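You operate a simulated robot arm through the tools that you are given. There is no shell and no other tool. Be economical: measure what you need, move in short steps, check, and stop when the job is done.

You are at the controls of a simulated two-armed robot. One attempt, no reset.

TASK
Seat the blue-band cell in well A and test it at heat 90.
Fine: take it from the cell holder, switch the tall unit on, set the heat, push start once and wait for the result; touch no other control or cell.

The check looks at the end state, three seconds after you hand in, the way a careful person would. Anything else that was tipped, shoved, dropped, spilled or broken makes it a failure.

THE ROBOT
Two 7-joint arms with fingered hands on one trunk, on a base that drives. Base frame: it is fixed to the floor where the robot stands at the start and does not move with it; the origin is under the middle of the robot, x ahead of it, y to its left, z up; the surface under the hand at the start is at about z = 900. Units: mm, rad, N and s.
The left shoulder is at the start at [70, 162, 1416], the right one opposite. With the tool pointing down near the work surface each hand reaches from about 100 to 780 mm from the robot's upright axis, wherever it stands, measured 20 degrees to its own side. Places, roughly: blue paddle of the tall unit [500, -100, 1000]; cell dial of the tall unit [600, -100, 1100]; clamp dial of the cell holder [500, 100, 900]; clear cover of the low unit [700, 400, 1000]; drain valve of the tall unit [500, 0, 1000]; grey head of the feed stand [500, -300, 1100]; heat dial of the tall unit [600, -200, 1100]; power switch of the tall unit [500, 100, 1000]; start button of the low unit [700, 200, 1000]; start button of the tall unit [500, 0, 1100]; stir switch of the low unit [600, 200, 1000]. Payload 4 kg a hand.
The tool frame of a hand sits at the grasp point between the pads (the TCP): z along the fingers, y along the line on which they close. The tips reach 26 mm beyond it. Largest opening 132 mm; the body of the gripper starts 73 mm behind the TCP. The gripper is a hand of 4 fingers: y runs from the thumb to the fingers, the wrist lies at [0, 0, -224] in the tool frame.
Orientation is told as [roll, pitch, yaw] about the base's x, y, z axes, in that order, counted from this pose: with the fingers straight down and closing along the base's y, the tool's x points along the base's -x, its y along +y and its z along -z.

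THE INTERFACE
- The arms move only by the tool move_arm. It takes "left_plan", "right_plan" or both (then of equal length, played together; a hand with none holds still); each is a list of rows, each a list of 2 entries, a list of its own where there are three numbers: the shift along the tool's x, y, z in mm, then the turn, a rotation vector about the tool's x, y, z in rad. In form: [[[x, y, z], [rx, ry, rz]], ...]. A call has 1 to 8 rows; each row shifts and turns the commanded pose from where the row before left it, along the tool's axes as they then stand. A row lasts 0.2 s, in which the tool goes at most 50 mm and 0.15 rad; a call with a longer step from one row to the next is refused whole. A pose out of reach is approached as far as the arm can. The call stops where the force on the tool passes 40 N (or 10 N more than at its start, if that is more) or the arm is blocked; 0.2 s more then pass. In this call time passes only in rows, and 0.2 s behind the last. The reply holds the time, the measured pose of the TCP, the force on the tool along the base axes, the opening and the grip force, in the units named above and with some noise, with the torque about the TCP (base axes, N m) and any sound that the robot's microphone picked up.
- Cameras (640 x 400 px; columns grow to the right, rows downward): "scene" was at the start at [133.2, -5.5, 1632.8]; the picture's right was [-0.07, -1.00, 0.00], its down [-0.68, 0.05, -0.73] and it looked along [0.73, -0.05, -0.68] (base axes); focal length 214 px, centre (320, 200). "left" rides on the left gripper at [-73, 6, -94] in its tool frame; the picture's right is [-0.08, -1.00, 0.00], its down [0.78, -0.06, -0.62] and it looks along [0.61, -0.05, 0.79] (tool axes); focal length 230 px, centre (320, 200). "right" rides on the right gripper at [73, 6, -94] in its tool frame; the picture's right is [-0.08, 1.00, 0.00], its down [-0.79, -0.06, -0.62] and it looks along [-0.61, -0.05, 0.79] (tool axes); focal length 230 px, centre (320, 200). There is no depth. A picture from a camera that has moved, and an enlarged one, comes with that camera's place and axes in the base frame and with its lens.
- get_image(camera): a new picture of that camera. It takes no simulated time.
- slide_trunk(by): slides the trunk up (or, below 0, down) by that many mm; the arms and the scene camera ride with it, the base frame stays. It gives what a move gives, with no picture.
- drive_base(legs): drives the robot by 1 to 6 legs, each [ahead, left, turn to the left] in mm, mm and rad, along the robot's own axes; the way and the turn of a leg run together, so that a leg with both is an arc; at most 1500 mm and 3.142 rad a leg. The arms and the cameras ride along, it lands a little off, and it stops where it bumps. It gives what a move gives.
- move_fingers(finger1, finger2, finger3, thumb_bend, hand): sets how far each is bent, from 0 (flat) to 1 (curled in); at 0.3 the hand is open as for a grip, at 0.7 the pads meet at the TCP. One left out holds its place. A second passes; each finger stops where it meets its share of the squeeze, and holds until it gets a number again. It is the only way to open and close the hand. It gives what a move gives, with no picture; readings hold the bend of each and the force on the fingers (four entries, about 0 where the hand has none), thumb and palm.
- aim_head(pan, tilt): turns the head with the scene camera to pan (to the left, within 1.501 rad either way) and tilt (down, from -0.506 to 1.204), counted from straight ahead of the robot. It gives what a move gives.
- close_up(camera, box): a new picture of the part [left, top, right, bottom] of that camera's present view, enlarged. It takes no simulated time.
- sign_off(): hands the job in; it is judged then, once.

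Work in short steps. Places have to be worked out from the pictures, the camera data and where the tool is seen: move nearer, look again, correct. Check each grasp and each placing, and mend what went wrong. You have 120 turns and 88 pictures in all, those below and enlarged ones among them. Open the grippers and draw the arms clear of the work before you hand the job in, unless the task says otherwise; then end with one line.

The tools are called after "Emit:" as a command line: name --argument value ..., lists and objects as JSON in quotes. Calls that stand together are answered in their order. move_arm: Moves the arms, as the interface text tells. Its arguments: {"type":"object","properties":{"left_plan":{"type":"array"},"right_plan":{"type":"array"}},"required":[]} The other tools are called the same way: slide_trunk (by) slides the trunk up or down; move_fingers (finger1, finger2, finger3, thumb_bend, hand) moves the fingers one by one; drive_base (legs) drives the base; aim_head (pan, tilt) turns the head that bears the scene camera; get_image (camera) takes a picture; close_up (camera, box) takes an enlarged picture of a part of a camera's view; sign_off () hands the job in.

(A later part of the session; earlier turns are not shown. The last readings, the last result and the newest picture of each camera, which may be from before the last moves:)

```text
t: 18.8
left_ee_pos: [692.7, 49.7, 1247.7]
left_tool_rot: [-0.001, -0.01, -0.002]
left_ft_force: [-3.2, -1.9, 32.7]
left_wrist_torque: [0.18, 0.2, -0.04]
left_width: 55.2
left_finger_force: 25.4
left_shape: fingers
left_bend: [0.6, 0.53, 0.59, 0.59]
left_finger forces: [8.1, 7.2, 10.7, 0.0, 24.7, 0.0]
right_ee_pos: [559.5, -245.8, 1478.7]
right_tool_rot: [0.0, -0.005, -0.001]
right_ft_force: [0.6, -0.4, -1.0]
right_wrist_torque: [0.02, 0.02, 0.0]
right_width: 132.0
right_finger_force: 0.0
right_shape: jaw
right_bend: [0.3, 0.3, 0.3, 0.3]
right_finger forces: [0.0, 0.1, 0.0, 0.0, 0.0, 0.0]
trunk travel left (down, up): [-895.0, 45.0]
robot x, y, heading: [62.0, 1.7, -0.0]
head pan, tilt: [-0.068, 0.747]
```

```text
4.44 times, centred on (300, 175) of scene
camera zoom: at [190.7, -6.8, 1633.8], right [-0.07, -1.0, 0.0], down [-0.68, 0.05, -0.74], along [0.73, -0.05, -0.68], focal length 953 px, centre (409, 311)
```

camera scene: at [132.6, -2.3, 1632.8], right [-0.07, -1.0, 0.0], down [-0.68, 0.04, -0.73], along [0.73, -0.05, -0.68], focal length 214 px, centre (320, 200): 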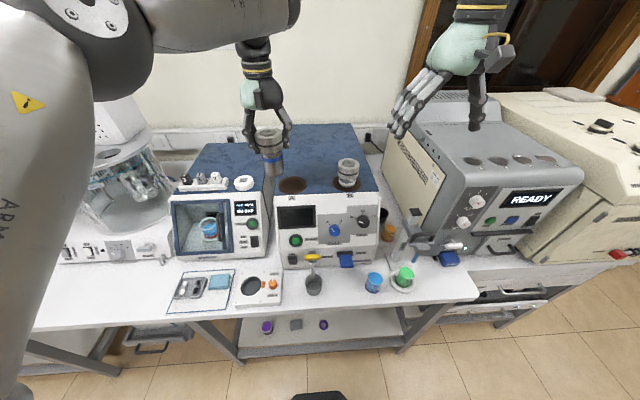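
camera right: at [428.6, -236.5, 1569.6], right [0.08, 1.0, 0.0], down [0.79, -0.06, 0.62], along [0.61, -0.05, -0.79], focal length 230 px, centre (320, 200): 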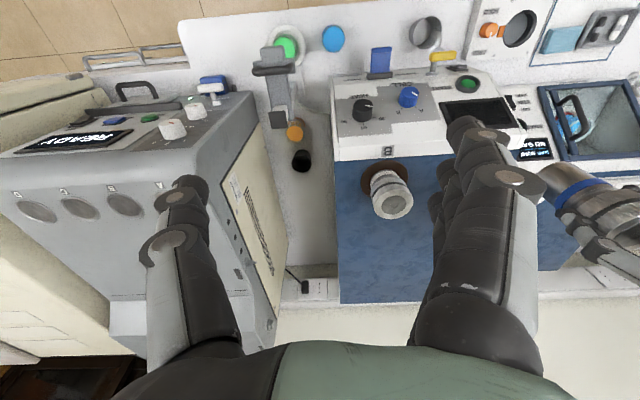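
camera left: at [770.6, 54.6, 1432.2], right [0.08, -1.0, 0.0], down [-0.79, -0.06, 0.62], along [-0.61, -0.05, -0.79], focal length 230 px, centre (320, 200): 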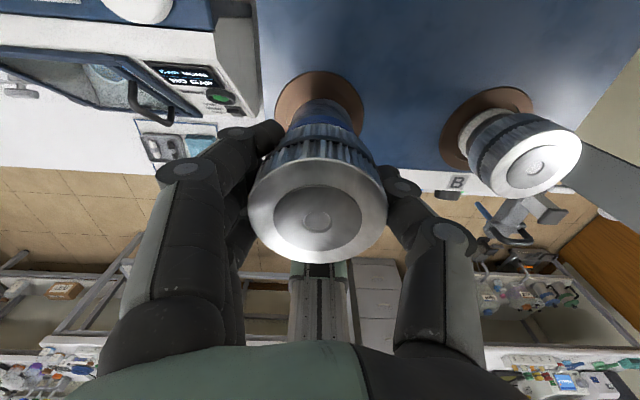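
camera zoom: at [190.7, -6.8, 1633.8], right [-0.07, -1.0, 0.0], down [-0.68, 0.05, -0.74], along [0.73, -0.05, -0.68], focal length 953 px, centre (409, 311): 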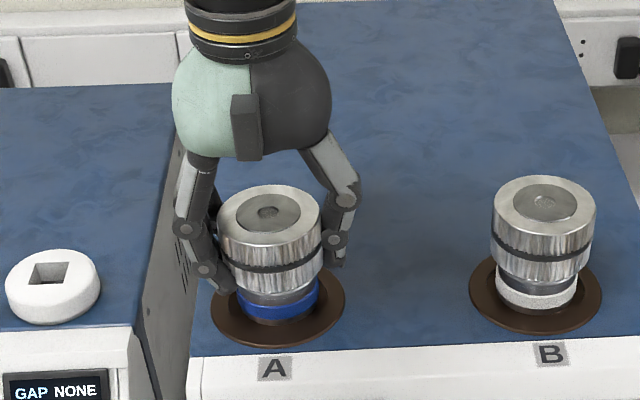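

It has bottomed (33 N) with the blue band at rim level like the cell in B: seated. I relieve the push and open the hand.

Emit:
move_arm --left_plan '[[[0, 0, -4], [0, 0, 0]], [[0, 0, 0], [0, 0, 0]]]'

Emit:
move_fingers --hand "left" --finger1 0.4 --finger2 0.4 --finger3 0.4 --thumb_bend 0.4

Emit:
get_image --camera "left"

Emit:
close_up --camera "scene" --box '[250, 130, 350, 220]'

```text
t: 19.4
left_ee_pos: [693.5, 50.2, 1247.8]
left_tool_rot: [0.0, -0.005, -0.003]
left_ft_force: [1.4, -2.9, 29.1]
left_wrist_torque: [0.04, 0.14, 0.0]
left_width: 55.2
left_finger_force: 24.8
left_shape: fingers
left_bend: [0.6, 0.53, 0.59, 0.59]
left_finger forces: [8.3, 7.3, 10.3, 0.0, 25.2, 0.0]
right_ee_pos: [561.6, -248.1, 1478.0]
right_tool_rot: [0.003, -0.004, -0.002]
right_ft_force: [0.3, 0.2, 0.0]
right_wrist_torque: [0.02, -0.02, -0.01]
right_width: 132.2
right_finger_force: 0.1
right_shape: jaw
right_bend: [0.3, 0.3, 0.3, 0.3]
right_finger forces: [0.0, 0.1, 0.0, 0.0, 0.1, 0.0]
trunk travel left (down, up): [-895.0, 45.0]
robot x, y, heading: [59.6, -1.2, -0.007]
head pan, tilt: [-0.068, 0.747]
```

```text
t: 20.4
left_ee_pos: [696.9, 51.7, 1245.1]
left_tool_rot: [0.0, -0.001, -0.001]
left_ft_force: [0.9, -0.4, 0.4]
left_wrist_torque: [0.01, 0.03, 0.03]
left_width: 102.9
left_finger_force: 0.0
left_shape: fingers
left_bend: [0.4, 0.4, 0.4, 0.4]
left_finger forces: [0.0, 0.0, 0.0, 0.1, 0.1, 0.1]
right_ee_pos: [565.5, -245.3, 1476.4]
right_tool_rot: [0.0, 0.0, -0.002]
right_ft_force: [0.1, 0.8, 0.4]
right_wrist_torque: [0.02, 0.01, 0.02]
right_width: 132.0
right_finger_force: 0.0
right_shape: jaw
right_bend: [0.3, 0.3, 0.3, 0.3]
right_finger forces: [0.0, 0.0, 0.0, 0.1, 0.0, 0.1]
trunk travel left (down, up): [-895.0, 45.0]
robot x, y, heading: [62.8, -1.5, -0.001]
head pan, tilt: [-0.068, 0.747]
```

```text
53 pictures are left
camera left: at [768.7, 56.0, 1338.1], right [0.08, -1.0, 0.0], down [-0.78, -0.06, 0.62], along [-0.62, -0.05, -0.79], focal length 230 px, centre (320, 200)
```

left: 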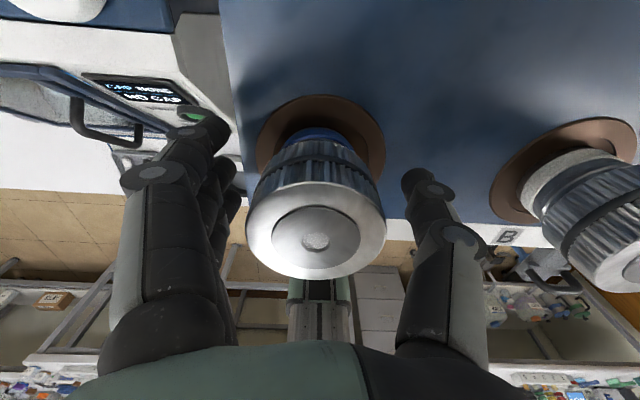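

```text
4.44 times, centred on (300, 175) of scene
camera zoom: at [198.3, -5.7, 1632.6], right [-0.07, -1.0, 0.0], down [-0.68, 0.05, -0.73], along [0.73, -0.05, -0.68], focal length 953 px, centre (409, 311)
```

zoom: 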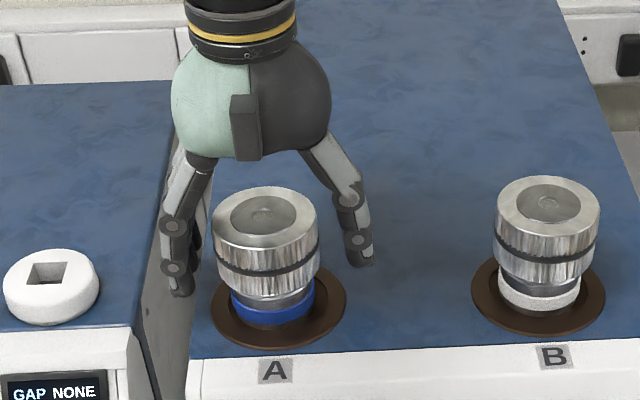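

Cell sits upright and free in well A. I withdraw the left hand straight up, then back toward the robot.

Emit:
move_arm --left_plan '[[[0, 0, -20], [0, 0, 0]], [[0, 0, -40], [0, 0, 0]], [[0, 0, -40], [0, 0, 0]], [[0, 0, -40], [0, 0, 0]], [[45, 10, 0], [0, 0, 0]], [[45, 10, 0], [0, 0, 0]], [[45, 10, 0], [0, 0, 0]], [[45, 10, 0], [0, 0, 0]]]'

Emit:
close_up --camera "scene" --box '[260, 150, 420, 260]'

Emit:
close_up --camera "right" --box '[320, 60, 420, 130]'

```text
t: 22.2
left_ee_pos: [513.1, 93.7, 1386.1]
left_tool_rot: [-0.002, -0.003, -0.002]
left_ft_force: [-1.0, 1.0, 0.1]
left_wrist_torque: [0.03, 0.0, -0.02]
left_width: 103.3
left_finger_force: 0.0
left_shape: fingers
left_bend: [0.4, 0.4, 0.4, 0.4]
left_finger forces: [0.1, 0.0, 0.0, 0.0, 0.0, 0.1]
right_ee_pos: [564.9, -245.8, 1477.1]
right_tool_rot: [0.001, -0.001, -0.001]
right_ft_force: [0.1, 0.0, -0.3]
right_wrist_torque: [-0.01, 0.0, -0.01]
right_width: 131.9
right_finger_force: 0.2
right_shape: jaw
right_bend: [0.3, 0.3, 0.3, 0.3]
right_finger forces: [0.0, 0.1, 0.0, 0.0, 0.0, 0.0]
trunk travel left (down, up): [-895.0, 45.0]
robot x, y, heading: [64.5, 1.9, -0.007]
head pan, tilt: [-0.068, 0.747]
```

```text
3.64 times, centred on (340, 205) of scene
camera zoom: at [195.6, -4.5, 1632.9], right [-0.07, -1.0, 0.0], down [-0.68, 0.05, -0.73], along [0.73, -0.05, -0.68], focal length 780 px, centre (247, 182)
```

zoom: 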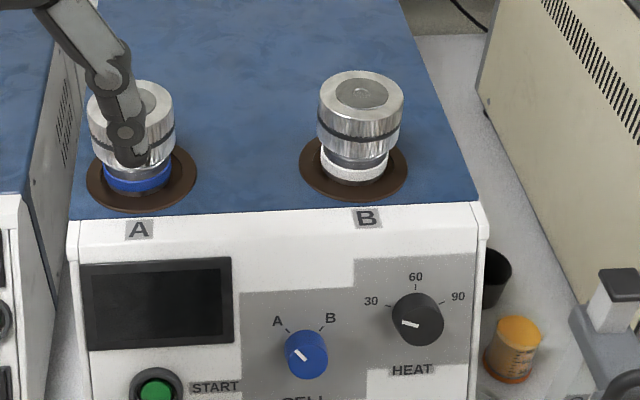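

```text
5.71 times, centred on (370, 95) of right
camera zoom: at [490.9, -239.3, 1570.0], right [0.08, 1.0, 0.0], down [0.78, -0.06, 0.62], along [0.62, -0.05, -0.79], focal length 1315 px, centre (34, 800)
```

zoom: 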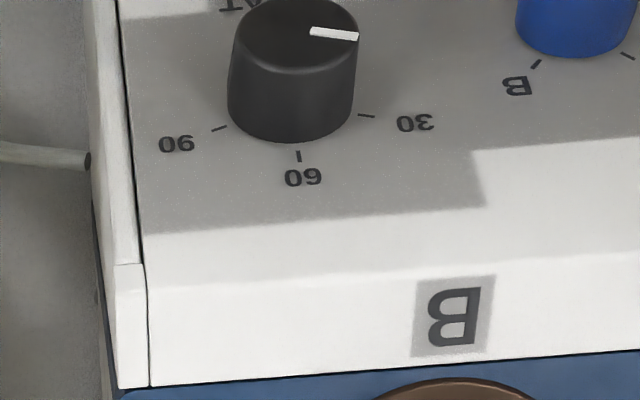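

Ticks sit at ±60° about 60, so the heat pointer (≈ −73° now) needs ~133° clockwise; the dial base is about (577, −168, 1119) on a panel sloped ~34°. Power first, with the left thumb: I back off, curl the fingers, and pitch the hand forward.

Emit:
move_fingers --hand "left" --finger1 1.0 --finger2 1.0 --finger3 1.0 --thumb_bend 0.45

Emit:
move_arm --left_plan '[[[40, 0, 0], [0, -0.15, 0]], [[40, 0, 0], [0, -0.15, 0]], [[20, 0, 0], [0, -0.15, 0]], [[0, 0, 0], [0, -0.15, 0]], [[0, 0, 0], [0, -0.15, 0]], [[0, 0, 0], [0, -0.15, 0]], [[0, 0, 0], [0, -0.15, 0]], [[0, 0, 0], [0, -0.15, 0]]]'

Emit:
get_image --camera "left"

Emit:
get_image --camera "scene"

```text
t: 23.2
left_ee_pos: [514.6, 91.4, 1386.2]
left_tool_rot: [0.002, 0.001, -0.001]
left_ft_force: [0.9, -0.3, -0.4]
left_wrist_torque: [-0.01, -0.01, 0.02]
left_width: 50.3
left_finger_force: 0.0
left_shape: fingers
left_bend: [1.0, 1.0, 1.0, 0.45]
left_finger forces: [0.1, 0.1, 0.1, 0.0, 0.0, 0.1]
right_ee_pos: [565.7, -245.6, 1476.3]
right_tool_rot: [-0.001, -0.001, -0.003]
right_ft_force: [-0.3, 0.5, -0.1]
right_wrist_torque: [0.02, -0.03, 0.01]
right_width: 131.9
right_finger_force: 0.1
right_shape: jaw
right_bend: [0.3, 0.3, 0.3, 0.3]
right_finger forces: [0.0, 0.0, 0.0, 0.0, 0.0, 0.0]
trunk travel left (down, up): [-895.0, 45.0]
robot x, y, heading: [61.5, -1.1, -0.0]
head pan, tilt: [-0.068, 0.747]
```

```text
t: 25.1
left_ee_pos: [460.2, 123.8, 1428.3]
left_tool_rot: [0.187, -0.881, 0.119]
left_ft_force: [0.3, -1.4, 0.2]
left_wrist_torque: [0.02, -0.02, 0.05]
left_width: 50.6
left_finger_force: 0.1
left_shape: fingers
left_bend: [1.0, 1.0, 1.0, 0.45]
left_finger forces: [0.0, 0.1, 0.1, 0.1, 0.0, 0.0]
left hand out of reach, approached as far as the arm can: row 4, 5, 6, 7, 8
right_ee_pos: [566.2, -253.0, 1474.2]
right_tool_rot: [0.008, 0.001, -0.001]
right_ft_force: [1.2, -0.4, -0.4]
right_wrist_torque: [0.07, 0.0, -0.02]
right_width: 132.1
right_finger_force: 0.0
right_shape: jaw
right_bend: [0.3, 0.3, 0.3, 0.3]
right_finger forces: [0.1, 0.1, 0.0, 0.0, 0.0, 0.0]
trunk travel left (down, up): [-895.0, 45.0]
robot x, y, heading: [61.8, -0.7, -0.001]
head pan, tilt: [-0.068, 0.747]
stopped in row 8 (left hand): the arm was blocked; the commanded pose is now the measured one
```

```text
49 pictures are left
camera left: at [435.0, 108.0, 1544.6], right [0.31, -0.95, -0.06], down [-0.93, -0.29, -0.23], along [0.2, 0.12, -0.97], focal length 230 px, centre (320, 200)
```

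left: 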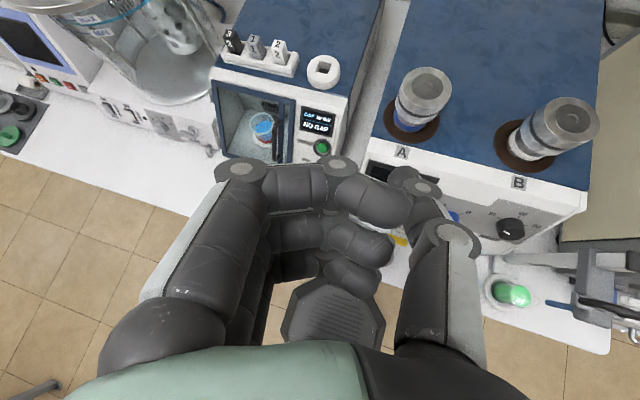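

```text
48 pictures are left
camera scene: at [203.6, -6.3, 1643.5], right [0.03, -1.0, -0.01], down [-0.58, -0.01, -0.81], along [0.81, 0.03, -0.58], focal length 214 px, centre (320, 200)
```

scene: 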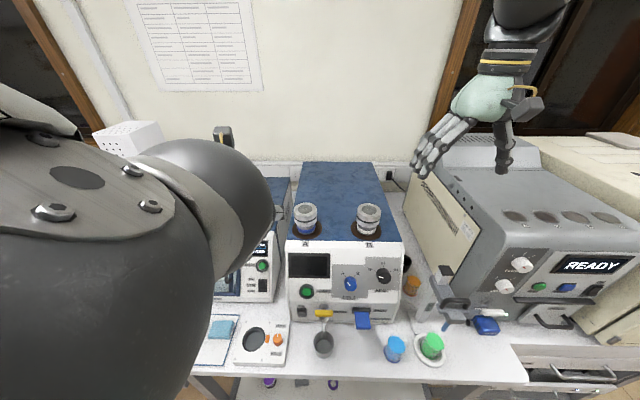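

The left upper arm nudged the head while that high. I bring the left hand down ~200 mm and outward so the elbow clears.

Emit:
move_arm --left_plan '[[[20, 15, 17], [0, 0, 0]], [[30, 15, 25], [0, 0, 0]], [[30, 10, 25], [0, 0, 0]], [[30, 0, 25], [0, 0, 0]], [[30, 0, 25], [0, 0, 0]], [[15, 0, 12], [0, 0, 0]]]'

Emit:
get_image --camera "scene"

```text
t: 26.5
left_ee_pos: [456.9, 113.8, 1406.6]
left_tool_rot: [0.149, -0.888, 0.15]
left_ft_force: [-0.1, -0.2, 0.0]
left_wrist_torque: [0.02, -0.02, -0.01]
left_width: 50.8
left_finger_force: 0.0
left_shape: fingers
left_bend: [1.0, 1.0, 1.0, 0.45]
left_finger forces: [0.1, 0.0, 0.0, 0.0, 0.0, 0.0]
left hand out of reach, approached as far as the arm can: row 1, 2, 3, 4, 5, 6
right_ee_pos: [564.2, -244.0, 1477.0]
right_tool_rot: [0.0, -0.002, 0.002]
right_ft_force: [0.1, 0.5, -0.7]
right_wrist_torque: [0.01, -0.02, -0.02]
right_width: 132.1
right_finger_force: 0.0
right_shape: jaw
right_bend: [0.3, 0.3, 0.3, 0.3]
right_finger forces: [0.1, 0.1, 0.0, 0.1, 0.0, 0.0]
trunk travel left (down, up): [-895.0, 45.0]
robot x, y, heading: [65.0, 1.2, 0.002]
head pan, tilt: [-0.068, 0.747]
```

```text
47 pictures are left
camera scene: at [195.7, -6.1, 1632.6], right [-0.08, -1.0, 0.0], down [-0.68, 0.06, -0.73], along [0.73, -0.06, -0.68], focal length 214 px, centre (320, 200)
```

scene: 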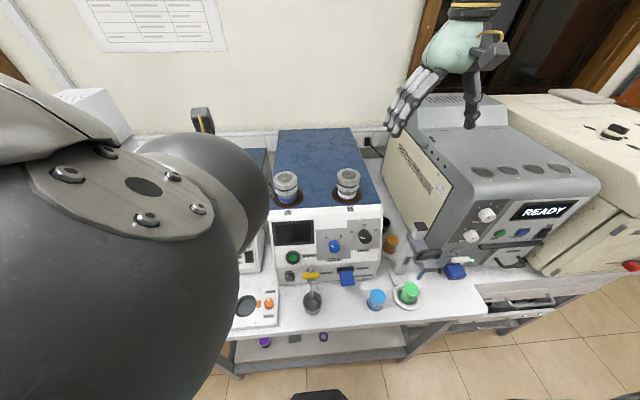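

The arm is in an awkward reach-limited posture; I pitch the hand back toward pointing down while lowering it.

Emit:
move_arm --left_plan '[[[0, 0, 0], [0, 0.15, 0]], [[0, 0, 0], [0, 0.15, 0]], [[0, 0, 0], [0, 0.15, 0]], [[0, 0, 10], [0, 0.15, 0]], [[0, 0, 20], [0, 0.15, 0]], [[0, 0, 40], [0, 0.1, 0]], [[0, 0, 45], [0, 0, 0]], [[0, 0, 45], [0, 0, 0]]]'

Emit:
get_image --camera "scene"

```text
t: 28.3
left_ee_pos: [476.7, 132.3, 1249.6]
left_tool_rot: [0.094, -0.045, 0.258]
left_ft_force: [-0.2, -0.3, -0.1]
left_wrist_torque: [0.01, -0.02, -0.01]
left_width: 50.6
left_finger_force: 0.0
left_shape: fingers
left_bend: [1.0, 1.0, 1.0, 0.45]
left_finger forces: [0.0, 0.1, 0.0, 0.1, 0.0, 0.0]
right_ee_pos: [566.3, -242.3, 1476.7]
right_tool_rot: [0.0, 0.001, 0.001]
right_ft_force: [-0.3, 0.1, -0.6]
right_wrist_torque: [0.04, 0.03, 0.05]
right_width: 131.9
right_finger_force: 0.1
right_shape: jaw
right_bend: [0.3, 0.3, 0.3, 0.3]
right_finger forces: [0.0, 0.0, 0.0, 0.0, 0.0, 0.0]
trunk travel left (down, up): [-895.0, 45.0]
robot x, y, heading: [63.1, 0.3, 0.0]
head pan, tilt: [-0.068, 0.747]
```

```text
46 pictures are left
camera scene: at [198.1, -4.4, 1632.7], right [-0.07, -1.0, 0.0], down [-0.68, 0.05, -0.73], along [0.73, -0.05, -0.68], focal length 214 px, centre (320, 200)
```

scene: 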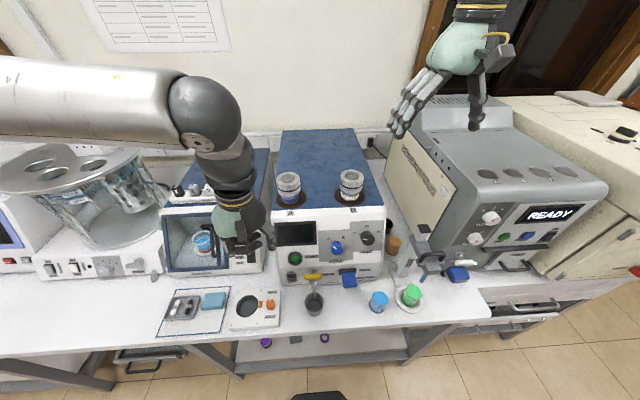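

Healthy posture again. I square up the hand, pitch it forward ~0.6 rad and descend in front of the switch.

Emit:
move_arm --left_plan '[[[10, 0, 30], [0.04, 0, 0.13]], [[10, 0, 40], [0.05, 0, 0.13]], [[0, 0, 40], [0, -0.14, 0]], [[10, 0, 30], [0, -0.14, 0]], [[15, 0, 20], [0, -0.14, 0]], [[15, 0, 10], [0, -0.13, 0]]]'

Emit:
get_image --camera "left"

Emit:
get_image --camera "scene"

```text
t: 29.7
left_ee_pos: [445.5, 126.7, 1061.0]
left_tool_rot: [0.022, -0.583, -0.016]
left_ft_force: [-0.2, -0.1, -0.5]
left_wrist_torque: [0.07, -0.02, 0.03]
left_width: 50.8
left_finger_force: 0.1
left_shape: fingers
left_bend: [1.0, 1.0, 1.0, 0.45]
left_finger forces: [0.0, 0.1, 0.0, 0.0, 0.0, 0.1]
left hand out of reach, approached as far as the arm can: row 5, 6
right_ee_pos: [565.0, -247.8, 1475.6]
right_tool_rot: [0.004, -0.002, 0.002]
right_ft_force: [0.2, -1.7, -0.9]
right_wrist_torque: [0.04, 0.02, -0.02]
right_width: 132.0
right_finger_force: 0.1
right_shape: jaw
right_bend: [0.3, 0.3, 0.3, 0.3]
right_finger forces: [0.1, 0.0, 0.1, 0.0, 0.0, 0.0]
trunk travel left (down, up): [-895.0, 45.0]
robot x, y, heading: [63.6, 1.9, -0.0]
head pan, tilt: [-0.068, 0.747]
```

```text
45 pictures are left
camera left: at [454.1, 129.8, 1179.3], right [0.06, -1.0, 0.03], down [-0.99, -0.06, 0.08], along [-0.08, -0.03, -1.0], focal length 230 px, centre (320, 200)
```

left: 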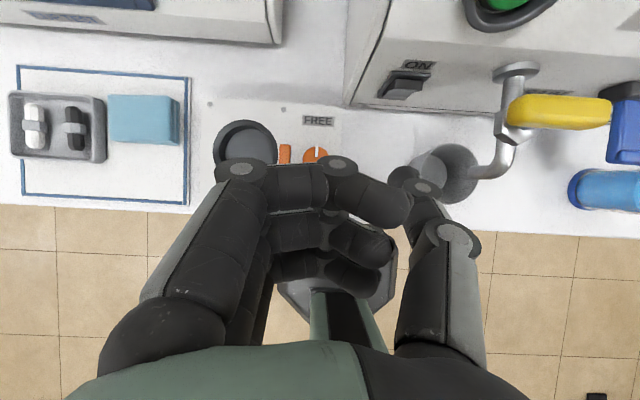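

```text
44 pictures are left
camera scene: at [197.4, -9.7, 1632.7], right [-0.07, -1.0, 0.0], down [-0.68, 0.05, -0.73], along [0.73, -0.05, -0.68], focal length 214 px, centre (320, 200)
```

scene: 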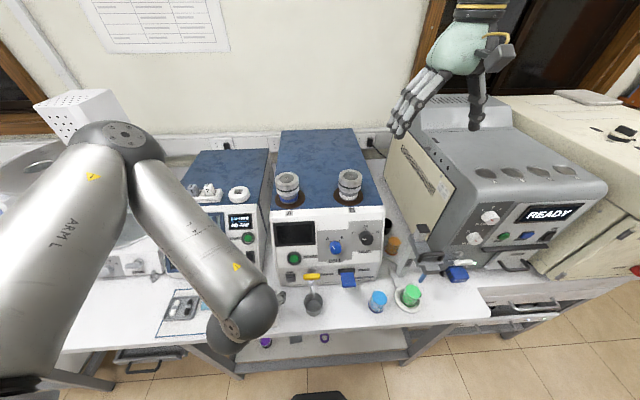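

The arm is too folded here. Rocker centre triangulates to (533, 63.5, 991). I back the base 120 mm so the arm can extend.

Emit:
drive_base --legs '[[-120, 0, 0]]'

Emit:
move_arm --left_plan '[[[-10, 0, 10], [0, 0, 0]], [[-10, 0, 20], [0, 0, 0]], [[0, 0, 0], [0, 0, 0]], [[0, 0, 0], [0, 0, 0]]]'

```text
t: 30.9
left_ee_pos: [328.7, 129.0, 1059.7]
left_tool_rot: [0.018, -0.576, -0.015]
left_ft_force: [0.5, 0.5, 0.2]
left_wrist_torque: [0.01, 0.02, 0.02]
left_width: 50.5
left_finger_force: 0.1
left_shape: fingers
left_bend: [1.0, 1.0, 1.0, 0.45]
left_finger forces: [0.1, 0.0, 0.0, 0.1, 0.1, 0.0]
right_ee_pos: [450.1, -244.0, 1475.9]
right_tool_rot: [-0.001, 0.002, 0.0]
right_ft_force: [0.6, 0.8, -0.4]
right_wrist_torque: [0.04, 0.02, 0.04]
right_width: 132.2
right_finger_force: 0.1
right_shape: jaw
right_bend: [0.3, 0.3, 0.3, 0.3]
right_finger forces: [0.1, 0.0, 0.0, 0.1, 0.0, 0.1]
trunk travel left (down, up): [-895.0, 45.0]
robot x, y, heading: [-58.0, 1.2, 0.001]
head pan, tilt: [-0.068, 0.747]
```

```text
t: 31.9
left_ee_pos: [359.6, 130.4, 1047.8]
left_tool_rot: [0.016, -0.58, -0.015]
left_ft_force: [0.0, 0.1, -1.0]
left_wrist_torque: [0.0, -0.03, -0.02]
left_width: 50.7
left_finger_force: 0.0
left_shape: fingers
left_bend: [1.0, 1.0, 1.0, 0.45]
left_finger forces: [0.0, 0.1, 0.1, 0.1, 0.1, 0.0]
right_ee_pos: [444.7, -245.7, 1477.5]
right_tool_rot: [0.0, -0.004, 0.0]
right_ft_force: [0.8, -0.1, 0.3]
right_wrist_torque: [-0.01, -0.02, -0.03]
right_width: 131.9
right_finger_force: 0.1
right_shape: jaw
right_bend: [0.3, 0.3, 0.3, 0.3]
right_finger forces: [0.0, 0.0, 0.1, 0.0, 0.0, 0.0]
trunk travel left (down, up): [-895.0, 45.0]
robot x, y, heading: [-54.8, 1.0, -0.004]
head pan, tilt: [-0.068, 0.747]
```

Posture is fine now. I bring the thumb tip to about 30 mm in front of the rocker's upper half.

Emit:
move_arm --left_plan '[[[-29, -3.3, 30.5], [0, 0, 0]], [[-29, -3.3, 30.5], [0, 0, 0]], [[-29, -3.3, 30.5], [0, 0, 0]], [[0, 0, 0], [0, 0, 0]]]'

Emit:
get_image --camera "left"

Emit:
close_up --camera "scene" --box '[230, 200, 360, 300]'

```text
t: 33.0
left_ee_pos: [481.5, 121.8, 1017.7]
left_tool_rot: [0.018, -0.58, -0.013]
left_ft_force: [0.4, -0.6, 0.0]
left_wrist_torque: [-0.01, 0.0, -0.02]
left_width: 50.7
left_finger_force: 0.0
left_shape: fingers
left_bend: [1.0, 1.0, 1.0, 0.45]
left_finger forces: [0.0, 0.1, 0.0, 0.0, 0.0, 0.1]
right_ee_pos: [445.0, -246.1, 1477.0]
right_tool_rot: [0.0, 0.002, 0.002]
right_ft_force: [0.0, 0.0, 0.4]
right_wrist_torque: [0.01, 0.02, -0.01]
right_width: 131.7
right_finger_force: 0.2
right_shape: jaw
right_bend: [0.3, 0.3, 0.3, 0.3]
right_finger forces: [0.0, 0.1, 0.0, 0.0, 0.0, 0.0]
trunk travel left (down, up): [-895.0, 45.0]
robot x, y, heading: [-53.1, 2.4, -0.001]
head pan, tilt: [-0.068, 0.747]
```

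```text
43 pictures are left
camera left: at [490.9, 124.6, 1136.0], right [0.06, -1.0, 0.03], down [-0.99, -0.06, 0.08], along [-0.08, -0.03, -1.0], focal length 230 px, centre (320, 200)
```

left: 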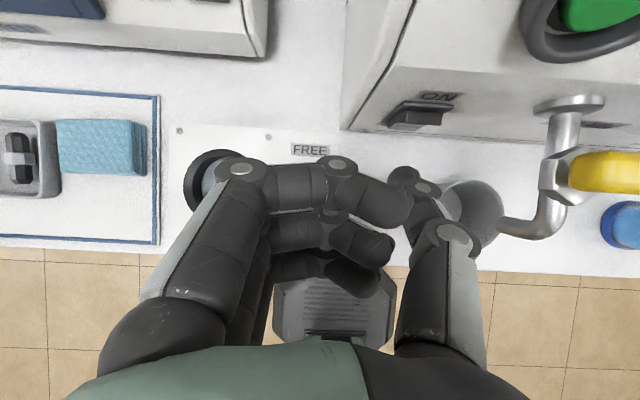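

```text
4.00 times, centred on (295, 250) of scene
camera zoom: at [77.2, -4.9, 1632.8], right [-0.07, -1.0, 0.0], down [-0.68, 0.05, -0.73], along [0.73, -0.05, -0.68], focal length 858 px, centre (420, 0)
```

zoom: 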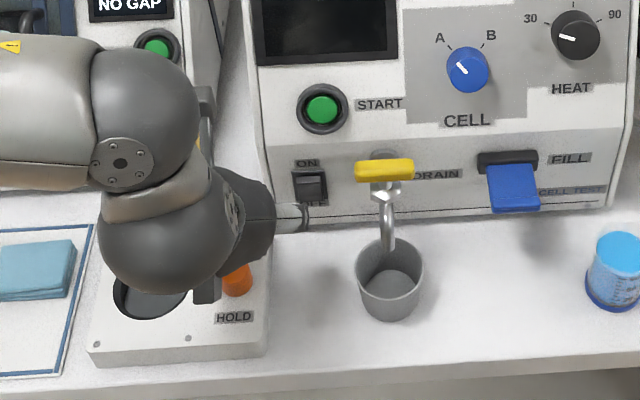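

Thumb tip ≈ (495, 69, 1002). Zoom on the rocker for its exact shape and target half.

Emit:
close_up --camera "left" --box '[340, 60, 480, 220]'

```text
2.50 times, centred on (410, 140) of left
camera zoom: at [490.9, 124.6, 1136.0], right [0.06, -1.0, 0.03], down [-0.99, -0.06, 0.08], along [-0.08, -0.03, -1.0], focal length 575 px, centre (95, 350)
```

zoom: 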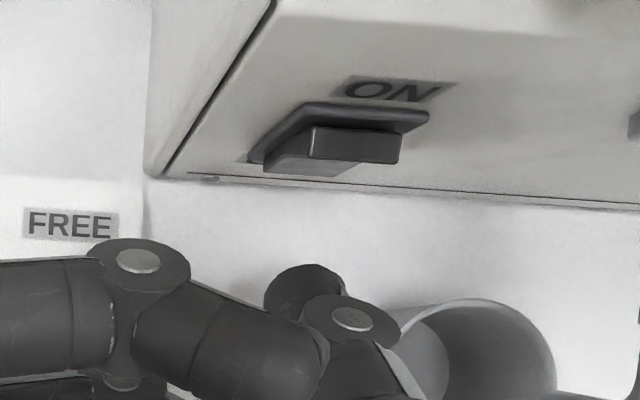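

The rocker's upper half sticks out (OFF) at about (530, 64, ~1000); the thumb tip is ~8 mm too far left. I shift right and go in 25 mm.

Emit:
move_arm --left_plan '[[[0, -8, 0], [0, 0, 0]], [[-10, 0, 6.5], [0, 0, 0]], [[-10.5, 0, 7], [0, 0, 0]], [[0, 0, 0], [0, 0, 0]]]'

Emit:
close_up --camera "left" --box '[340, 60, 480, 220]'

Emit:
close_up --camera "scene" --box '[270, 220, 350, 280]'

```text
t: 34.0
left_ee_pos: [507.3, 114.0, 1016.7]
left_tool_rot: [0.02, -0.578, -0.015]
left_ft_force: [0.0, -0.5, -0.8]
left_wrist_torque: [0.0, -0.02, 0.03]
left_width: 50.6
left_finger_force: 0.0
left_shape: fingers
left_bend: [1.0, 1.0, 1.0, 0.45]
left_finger forces: [0.0, 0.1, 0.1, 0.1, 0.0, 0.0]
right_ee_pos: [446.9, -244.6, 1476.0]
right_tool_rot: [0.001, 0.0, 0.0]
right_ft_force: [-0.1, -0.1, 0.4]
right_wrist_torque: [0.01, 0.0, -0.01]
right_width: 131.9
right_finger_force: 0.1
right_shape: jaw
right_bend: [0.3, 0.3, 0.3, 0.3]
right_finger forces: [0.0, 0.1, 0.0, 0.0, 0.0, 0.0]
trunk travel left (down, up): [-895.0, 45.0]
robot x, y, heading: [-53.9, -1.4, 0.0]
head pan, tilt: [-0.068, 0.747]
```

```text
2.50 times, centred on (410, 140) of left
camera zoom: at [515.2, 116.1, 1136.2], right [0.06, -1.0, 0.03], down [-0.99, -0.06, 0.08], along [-0.08, -0.03, -1.0], focal length 575 px, centre (95, 350)
```

zoom: 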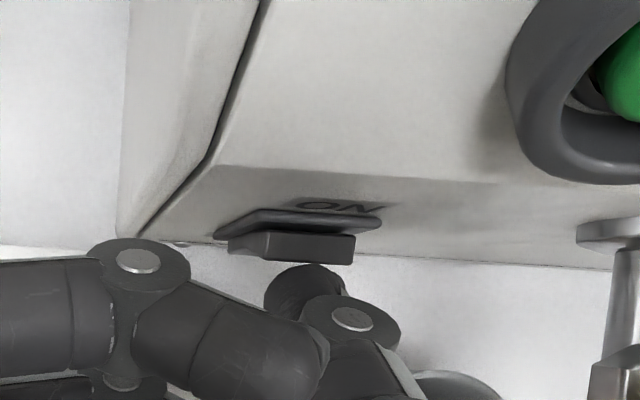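

```text
6.67 times, centred on (310, 250) of scene
camera zoom: at [77.7, -5.2, 1632.7], right [-0.07, -1.0, 0.0], down [-0.68, 0.05, -0.73], along [0.73, -0.05, -0.68], focal length 1430 px, centre (387, -133)
```

zoom: 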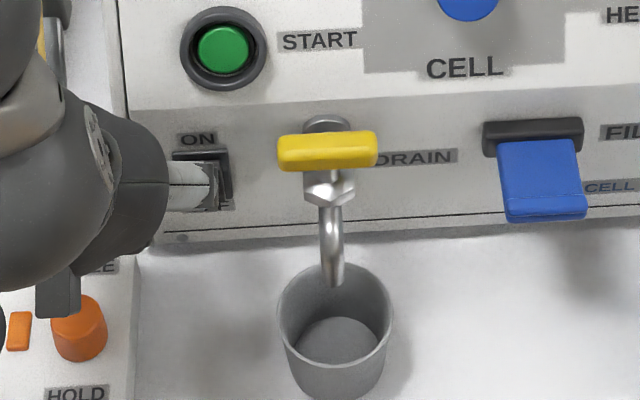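

Laterally aligned, but the tip end is near the rocker's middle. I raise 13 mm, then press in gently in small steps.

Emit:
move_arm --left_plan '[[[-7.1, 0, -10.9], [0, 0, 0]], [[-3.3, 0, 2.2], [0, 0, 0]], [[-2.5, 0, 1.6], [0, 0, 0]], [[-2.5, 0, 1.6], [0, 0, 0]], [[-2.5, 0, 1.6], [0, 0, 0]], [[-2.5, 0, 1.6], [0, 0, 0]], [[0, 0, 0], [0, 0, 0]]]'

Emit:
close_up --camera "left" --box '[340, 60, 480, 220]'

Emit:
close_up --camera "scene" --box '[270, 200, 350, 260]'

```text
t: 35.5
left_ee_pos: [518.2, 112.6, 1030.3]
left_tool_rot: [0.02, -0.577, -0.017]
left_ft_force: [-14.6, 1.1, -2.7]
left_wrist_torque: [0.14, 0.4, -0.79]
left_width: 50.7
left_finger_force: 6.4
left_shape: fingers
left_bend: [1.0, 1.0, 1.0, 0.45]
left_finger forces: [0.0, 0.0, 0.1, 0.1, 14.5, 0.0]
right_ee_pos: [442.6, -244.1, 1476.8]
right_tool_rot: [0.001, 0.0, 0.001]
right_ft_force: [0.1, -0.2, -0.6]
right_wrist_torque: [0.02, 0.01, 0.0]
right_width: 131.8
right_finger_force: 0.0
right_shape: jaw
right_bend: [0.3, 0.3, 0.3, 0.3]
right_finger forces: [0.1, 0.0, 0.1, 0.0, 0.1, 0.0]
trunk travel left (down, up): [-895.0, 45.0]
robot x, y, heading: [-53.0, 1.1, -0.001]
head pan, tilt: [-0.068, 0.747]
```

```text
2.50 times, centred on (410, 140) of left
camera zoom: at [527.4, 114.8, 1148.8], right [0.06, -1.0, 0.03], down [-0.99, -0.06, 0.09], along [-0.09, -0.03, -1.0], focal length 575 px, centre (95, 350)
```

zoom: 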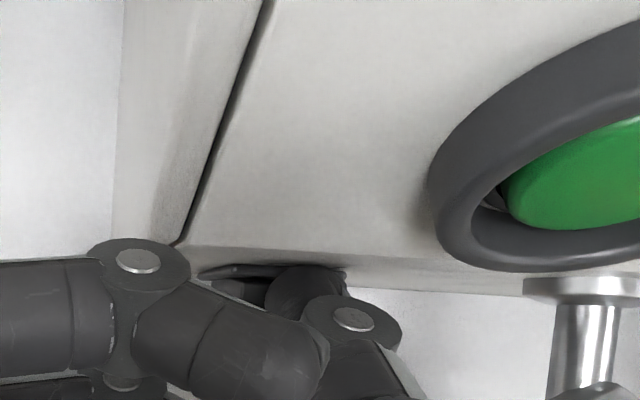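

```text
6.67 times, centred on (310, 230) of scene
camera zoom: at [74.3, -4.5, 1633.0], right [-0.07, -1.0, 0.0], down [-0.68, 0.05, -0.73], along [0.73, -0.05, -0.68], focal length 1430 px, centre (387, 0)
```

zoom: 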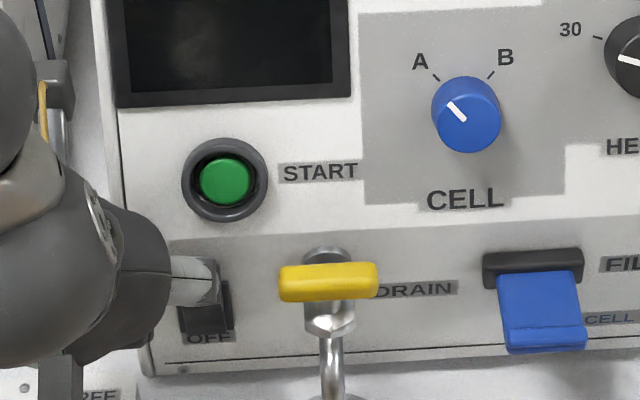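

Contact at 15 N on the upper half. I push a few mm more.

Emit:
move_arm --left_plan '[[[-2.5, 1, 1.6], [0, 0, 0]], [[-2.5, 0.5, 1.6], [0, 0, 0]], [[-2.5, 0, 1.6], [0, 0, 0]], [[0, 0, 0], [0, 0, 0]]]'

Emit:
close_up --camera "scene" --box '[270, 200, 350, 260]'

```text
t: 36.3
left_ee_pos: [519.6, 110.8, 1030.1]
left_tool_rot: [0.021, -0.568, -0.027]
left_ft_force: [-22.9, 6.3, 20.2]
left_wrist_torque: [-1.02, 0.31, -1.2]
left_width: 50.3
left_finger_force: 18.4
left_shape: fingers
left_bend: [1.0, 1.0, 1.0, 0.46]
left_finger forces: [0.0, 0.0, 0.0, 0.1, 35.6, 0.0]
right_ee_pos: [441.3, -243.1, 1478.3]
right_tool_rot: [0.0, -0.004, 0.0]
right_ft_force: [-0.2, -1.0, 0.1]
right_wrist_torque: [0.0, 0.03, 0.02]
right_width: 131.7
right_finger_force: 0.1
right_shape: jaw
right_bend: [0.3, 0.3, 0.3, 0.3]
right_finger forces: [0.0, 0.1, 0.0, 0.1, 0.1, 0.0]
trunk travel left (down, up): [-895.0, 45.0]
robot x, y, heading: [-55.7, 2.4, 0.001]
head pan, tilt: [-0.068, 0.747]
stopped in row 3 (left hand): the force on the tool passed its limit at 41 N (the readings are from after the stop); the commanded pose is now the measured one
```

```text
6.67 times, centred on (310, 230) of scene
camera zoom: at [71.8, -3.9, 1633.8], right [-0.07, -1.0, 0.0], down [-0.68, 0.05, -0.74], along [0.73, -0.05, -0.68], focal length 1430 px, centre (387, 0)
```

zoom: 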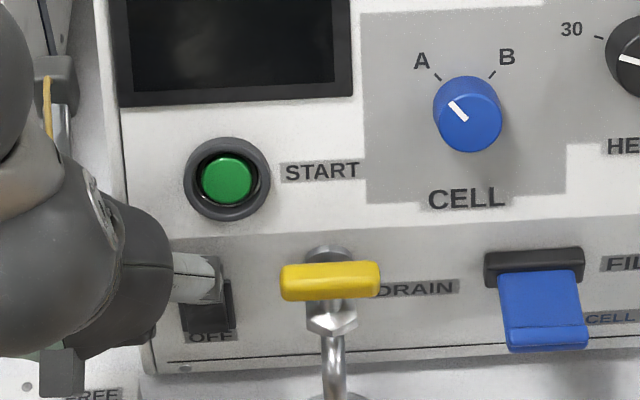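

Limit hit at 41 N, display still dark. I back off 20 mm and look at the rocker.

Emit:
move_arm --left_plan '[[[8, 0, -5], [0, 0, 0]], [[12, 0, -8], [0, 0, 0]], [[0, 0, 0], [0, 0, 0]]]'

Emit:
close_up --camera "left" --box '[340, 60, 480, 220]'

Emit:
close_up --camera "scene" --box '[270, 200, 350, 260]'

```text
t: 37.1
left_ee_pos: [499.5, 114.1, 1028.6]
left_tool_rot: [0.02, -0.566, -0.023]
left_ft_force: [0.1, -0.3, 0.5]
left_wrist_torque: [-0.02, 0.02, 0.02]
left_width: 50.8
left_finger_force: 0.0
left_shape: fingers
left_bend: [1.0, 1.0, 1.0, 0.45]
left_finger forces: [0.0, 0.0, 0.0, 0.0, 0.1, 0.1]
right_ee_pos: [444.0, -244.3, 1475.9]
right_tool_rot: [0.001, -0.002, 0.0]
right_ft_force: [0.0, -0.4, 0.8]
right_wrist_torque: [-0.02, -0.01, -0.01]
right_width: 131.9
right_finger_force: 0.1
right_shape: jaw
right_bend: [0.3, 0.3, 0.3, 0.3]
right_finger forces: [0.0, 0.0, 0.0, 0.0, 0.1, 0.0]
trunk travel left (down, up): [-895.0, 45.0]
robot x, y, heading: [-54.7, 3.1, -0.002]
head pan, tilt: [-0.068, 0.747]
```

```text
2.50 times, centred on (410, 140) of left
camera zoom: at [510.0, 115.9, 1145.2], right [0.05, -1.0, 0.02], down [-0.99, -0.05, 0.1], along [-0.1, -0.03, -0.99], focal length 575 px, centre (95, 350)
```

zoom: 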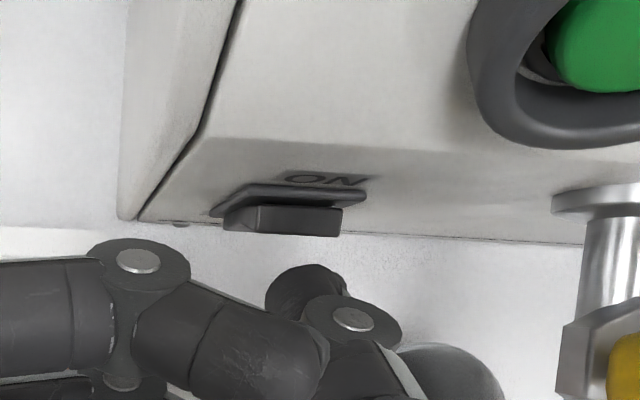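

```text
6.67 times, centred on (310, 230) of scene
camera zoom: at [75.7, -4.6, 1632.8], right [-0.07, -1.0, 0.0], down [-0.68, 0.05, -0.73], along [0.73, -0.05, -0.68], focal length 1430 px, centre (387, 0)
```

zoom: 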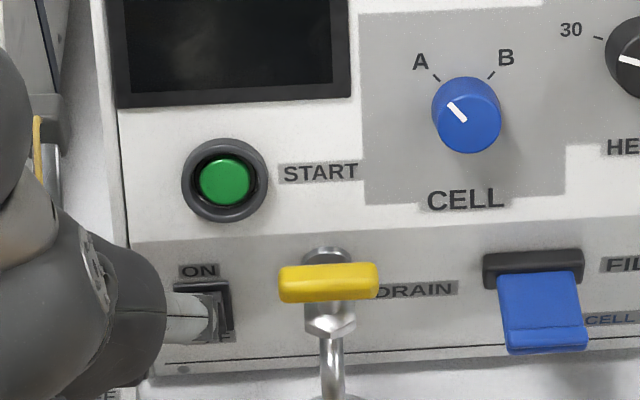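

Rocker unchanged; the upward force says the tip caught its top edge. I lower ~7 mm, shift 4 mm left, and press again.

Emit:
move_arm --left_plan '[[[3.8, 4, 5.8], [0, 0, 0]], [[-8, 0, 5.2], [0, 0, 0]], [[-4, 0, 2.6], [0, 0, 0]], [[-2.5, 0, 1.6], [0, 0, 0]], [[-2.5, 0, 1.6], [0, 0, 0]], [[-2.5, 0, 1.6], [0, 0, 0]], [[-2.5, 0, 1.6], [0, 0, 0]], [[0, 0, 0], [0, 0, 0]]]'

Emit:
close_up --camera "scene" --box '[270, 200, 350, 260]'

```text
t: 38.5
left_ee_pos: [511.0, 114.8, 1015.0]
left_tool_rot: [0.027, -0.546, -0.045]
left_ft_force: [-26.1, 4.9, 10.9]
left_wrist_torque: [-0.52, 0.47, -1.43]
left_width: 50.7
left_finger_force: 14.2
left_shape: fingers
left_bend: [1.0, 1.0, 1.0, 0.45]
left_finger forces: [0.0, 0.0, 0.0, 0.0, 27.2, 0.0]
right_ee_pos: [443.1, -243.7, 1476.5]
right_tool_rot: [0.002, 0.001, 0.002]
right_ft_force: [-0.1, -0.3, -0.2]
right_wrist_torque: [0.0, 0.04, -0.01]
right_width: 131.7
right_finger_force: 0.0
right_shape: jaw
right_bend: [0.3, 0.3, 0.3, 0.3]
right_finger forces: [0.0, 0.1, 0.0, 0.1, 0.0, 0.0]
trunk travel left (down, up): [-895.0, 45.0]
robot x, y, heading: [-56.5, 3.6, -0.003]
head pan, tilt: [-0.068, 0.747]
stopped in row 7 (left hand): the force on the tool passed its limit at 42 N (the readings are from after the stop); the commanded pose is now the measured one
```

```text
6.67 times, centred on (310, 230) of scene
camera zoom: at [73.9, -4.5, 1633.1], right [-0.07, -1.0, 0.0], down [-0.68, 0.05, -0.73], along [0.73, -0.05, -0.68], focal length 1430 px, centre (387, 0)
```

zoom: 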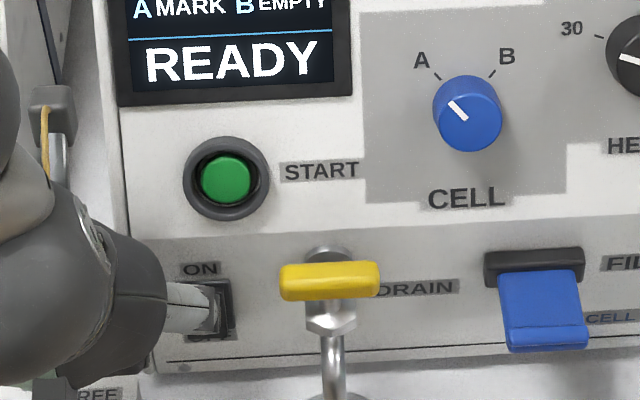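

Power is on: the display reads READY. I back the left hand off and read the whole display.

Emit:
move_arm --left_plan '[[[8, 0, -5], [0, 0, 0]], [[16, 0, -10], [0, 0, 0]], [[25, 0, -16], [0, 0, 0]], [[25, 0, -16], [0, 0, 0]]]'

Emit:
close_up --camera "scene" --box '[270, 160, 390, 260]'

```text
t: 39.5
left_ee_pos: [430.7, 117.4, 1017.9]
left_tool_rot: [0.027, -0.554, -0.035]
left_ft_force: [0.2, 1.2, 0.4]
left_wrist_torque: [0.01, -0.01, -0.01]
left_width: 50.7
left_finger_force: 0.0
left_shape: fingers
left_bend: [1.0, 1.0, 1.0, 0.45]
left_finger forces: [0.0, 0.0, 0.0, 0.0, 0.0, 0.0]
right_ee_pos: [444.8, -243.9, 1476.2]
right_tool_rot: [0.0, -0.001, 0.002]
right_ft_force: [0.3, 0.4, -0.3]
right_wrist_torque: [0.05, -0.01, -0.01]
right_width: 131.9
right_finger_force: 0.0
right_shape: jaw
right_bend: [0.3, 0.3, 0.3, 0.3]
right_finger forces: [0.1, 0.1, 0.1, 0.0, 0.1, 0.0]
trunk travel left (down, up): [-895.0, 45.0]
robot x, y, heading: [-55.2, -1.9, 0.001]
head pan, tilt: [-0.068, 0.747]
```

```text
4.00 times, centred on (330, 210) of scene
camera zoom: at [76.0, -4.9, 1632.8], right [-0.07, -1.0, 0.0], down [-0.68, 0.05, -0.73], along [0.73, -0.05, -0.68], focal length 858 px, centre (280, 160)
```

zoom: 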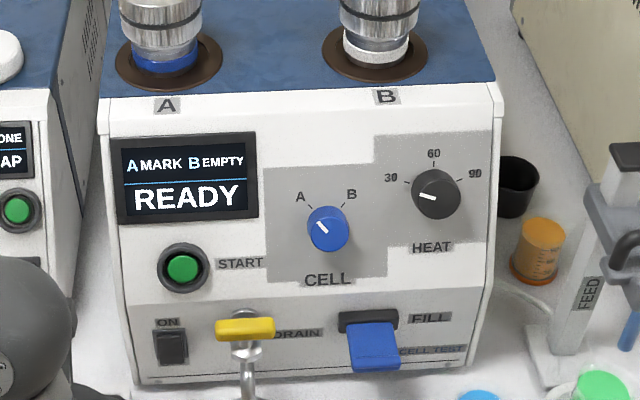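

Now the right hand for the heat dial (base ≈ (577, −168, 1119), face ≈ (564, −168, 1128), Ø≈37). I narrow the hand and bring it down in front of the panel.

Emit:
move_fingers --hand "right" --finger1 0.45 --finger2 0.45 --finger3 0.45 --thumb_bend 0.45

Emit:
move_arm --right_plan '[[[4, 12.7, 38], [0, 0, 0]], [[4, 12.7, 38], [0, 0, 0]], [[4, 12.7, 38], [0, 0, 0]], [[4, 12.7, 38], [0, 0, 0]], [[4, 12.7, 38], [0, 0, 0]], [[4, 12.7, 38], [0, 0, 0]]]'

Emit:
move_arm --right_plan '[[[0, 0, 0], [0, -0.15, 0]], [[0, 0, 0], [0, -0.15, 0]], [[0, 0, 0], [0, -0.15, 0]], [[0, 0, 0], [0, -0.15, 0]], [[0, 0, 0], [0, -0.15, 0]], [[0, 0, 0], [0, -0.15, 0]], [[0, 0, 0], [0, -0.147, 0]]]'

Emit:
get_image --camera "right"

```text
t: 40.5
left_ee_pos: [431.0, 118.0, 1017.5]
left_tool_rot: [0.028, -0.553, -0.035]
left_ft_force: [-0.2, 0.5, 0.2]
left_wrist_torque: [-0.01, -0.02, -0.02]
left_width: 51.0
left_finger_force: 0.1
left_shape: fingers
left_bend: [1.0, 1.0, 1.0, 0.45]
left_finger forces: [0.0, 0.1, 0.0, 0.1, 0.0, 0.0]
right_ee_pos: [444.4, -243.1, 1475.8]
right_tool_rot: [-0.001, 0.0, 0.002]
right_ft_force: [-0.2, 0.5, 0.0]
right_wrist_torque: [0.03, 0.02, 0.0]
right_width: 88.0
right_finger_force: 0.0
right_shape: fingers
right_bend: [0.45, 0.45, 0.45, 0.45]
right_finger forces: [0.0, 0.0, 0.0, 0.0, 0.0, 0.1]
trunk travel left (down, up): [-895.0, 45.0]
robot x, y, heading: [-55.4, 3.6, 0.001]
head pan, tilt: [-0.068, 0.747]
```

```text
t: 41.9
left_ee_pos: [431.6, 119.1, 1017.2]
left_tool_rot: [0.027, -0.552, -0.036]
left_ft_force: [0.0, 0.2, 0.1]
left_wrist_torque: [0.02, 0.04, 0.01]
left_width: 50.6
left_finger_force: 0.0
left_shape: fingers
left_bend: [1.0, 1.0, 1.0, 0.45]
left_finger forces: [0.0, 0.0, 0.0, 0.1, 0.0, 0.0]
right_ee_pos: [422.9, -169.2, 1244.7]
right_tool_rot: [-0.001, -0.001, 0.0]
right_ft_force: [0.5, -0.4, -0.5]
right_wrist_torque: [0.02, 0.04, 0.0]
right_width: 87.9
right_finger_force: 0.1
right_shape: fingers
right_bend: [0.45, 0.45, 0.45, 0.45]
right_finger forces: [0.1, 0.0, 0.1, 0.1, 0.1, 0.1]
trunk travel left (down, up): [-895.0, 45.0]
robot x, y, heading: [-59.7, 5.1, 0.006]
head pan, tilt: [-0.068, 0.747]
```

```text
t: 43.5
left_ee_pos: [431.0, 120.5, 1017.2]
left_tool_rot: [0.021, -0.554, -0.033]
left_ft_force: [-0.1, 0.3, -0.4]
left_wrist_torque: [0.0, 0.04, -0.06]
left_width: 50.9
left_finger_force: 0.0
left_shape: fingers
left_bend: [1.0, 1.0, 1.0, 0.45]
left_finger forces: [0.0, 0.0, 0.0, 0.0, 0.0, 0.0]
right_ee_pos: [462.6, -151.8, 1242.8]
right_tool_rot: [-0.007, -1.046, 0.006]
right_ft_force: [0.2, 0.3, -0.2]
right_wrist_torque: [-0.04, 0.05, -0.01]
right_width: 88.1
right_finger_force: 0.2
right_shape: fingers
right_bend: [0.45, 0.45, 0.45, 0.45]
right_finger forces: [0.0, 0.0, 0.0, 0.0, 0.1, 0.0]
right hand out of reach, approached as far as the arm can: row 5, 6, 7
trunk travel left (down, up): [-895.0, 45.0]
robot x, y, heading: [-58.1, -0.1, 0.004]
head pan, tilt: [-0.068, 0.747]
```

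```text
31 pictures are left
camera right: at [345.1, -147.4, 1226.0], right [0.04, 1.0, 0.06], down [-0.14, -0.06, 0.99], along [0.99, -0.05, 0.14], focal length 230 px, centre (320, 200)
```

right: 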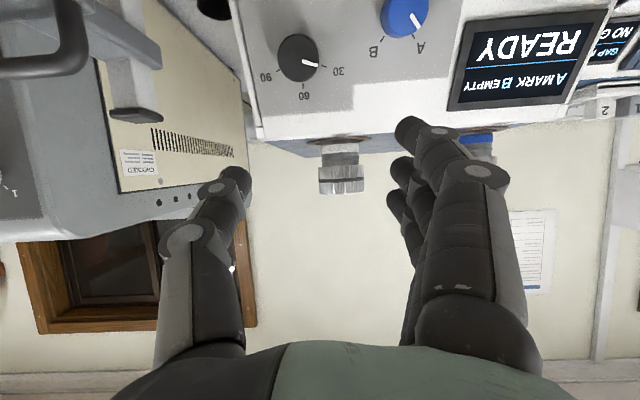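

Good pose and view. I move to a standoff ~100 mm out along the dial axis.

Emit:
move_arm --right_plan '[[[17, -5, 20], [0, 0, 0]], [[17, -5, 20], [0, 0, 0]], [[17, -5, 20], [0, 0, 0]], [[0, 0, 0], [0, 0, 0]]]'

Emit:
get_image --camera "right"

```text
t: 44.5
left_ee_pos: [430.4, 118.2, 1016.8]
left_tool_rot: [0.027, -0.552, -0.035]
left_ft_force: [0.5, 0.2, 1.0]
left_wrist_torque: [0.0, 0.02, 0.03]
left_width: 50.6
left_finger_force: 0.0
left_shape: fingers
left_bend: [1.0, 1.0, 1.0, 0.45]
left_finger forces: [0.1, 0.1, 0.0, 0.1, 0.0, 0.0]
right_ee_pos: [488.8, -170.9, 1170.4]
right_tool_rot: [-0.002, -1.046, 0.004]
right_ft_force: [0.5, 0.4, -0.7]
right_wrist_torque: [0.0, -0.01, -0.01]
right_width: 87.7
right_finger_force: 0.0
right_shape: fingers
right_bend: [0.45, 0.45, 0.45, 0.45]
right_finger forces: [0.0, 0.0, 0.0, 0.0, 0.1, 0.1]
trunk travel left (down, up): [-895.0, 45.0]
robot x, y, heading: [-58.0, 4.7, 0.005]
head pan, tilt: [-0.068, 0.747]
```

```text
30 pictures are left
camera right: at [371.4, -166.6, 1152.5], right [0.04, 1.0, 0.07], down [-0.14, -0.06, 0.99], along [0.99, -0.05, 0.14], focal length 230 px, centre (320, 200)
```

right: 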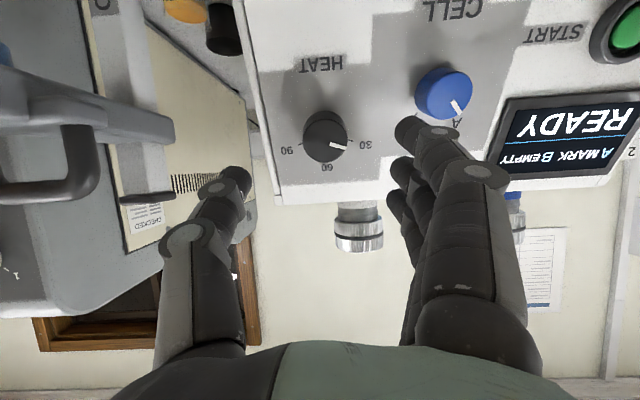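

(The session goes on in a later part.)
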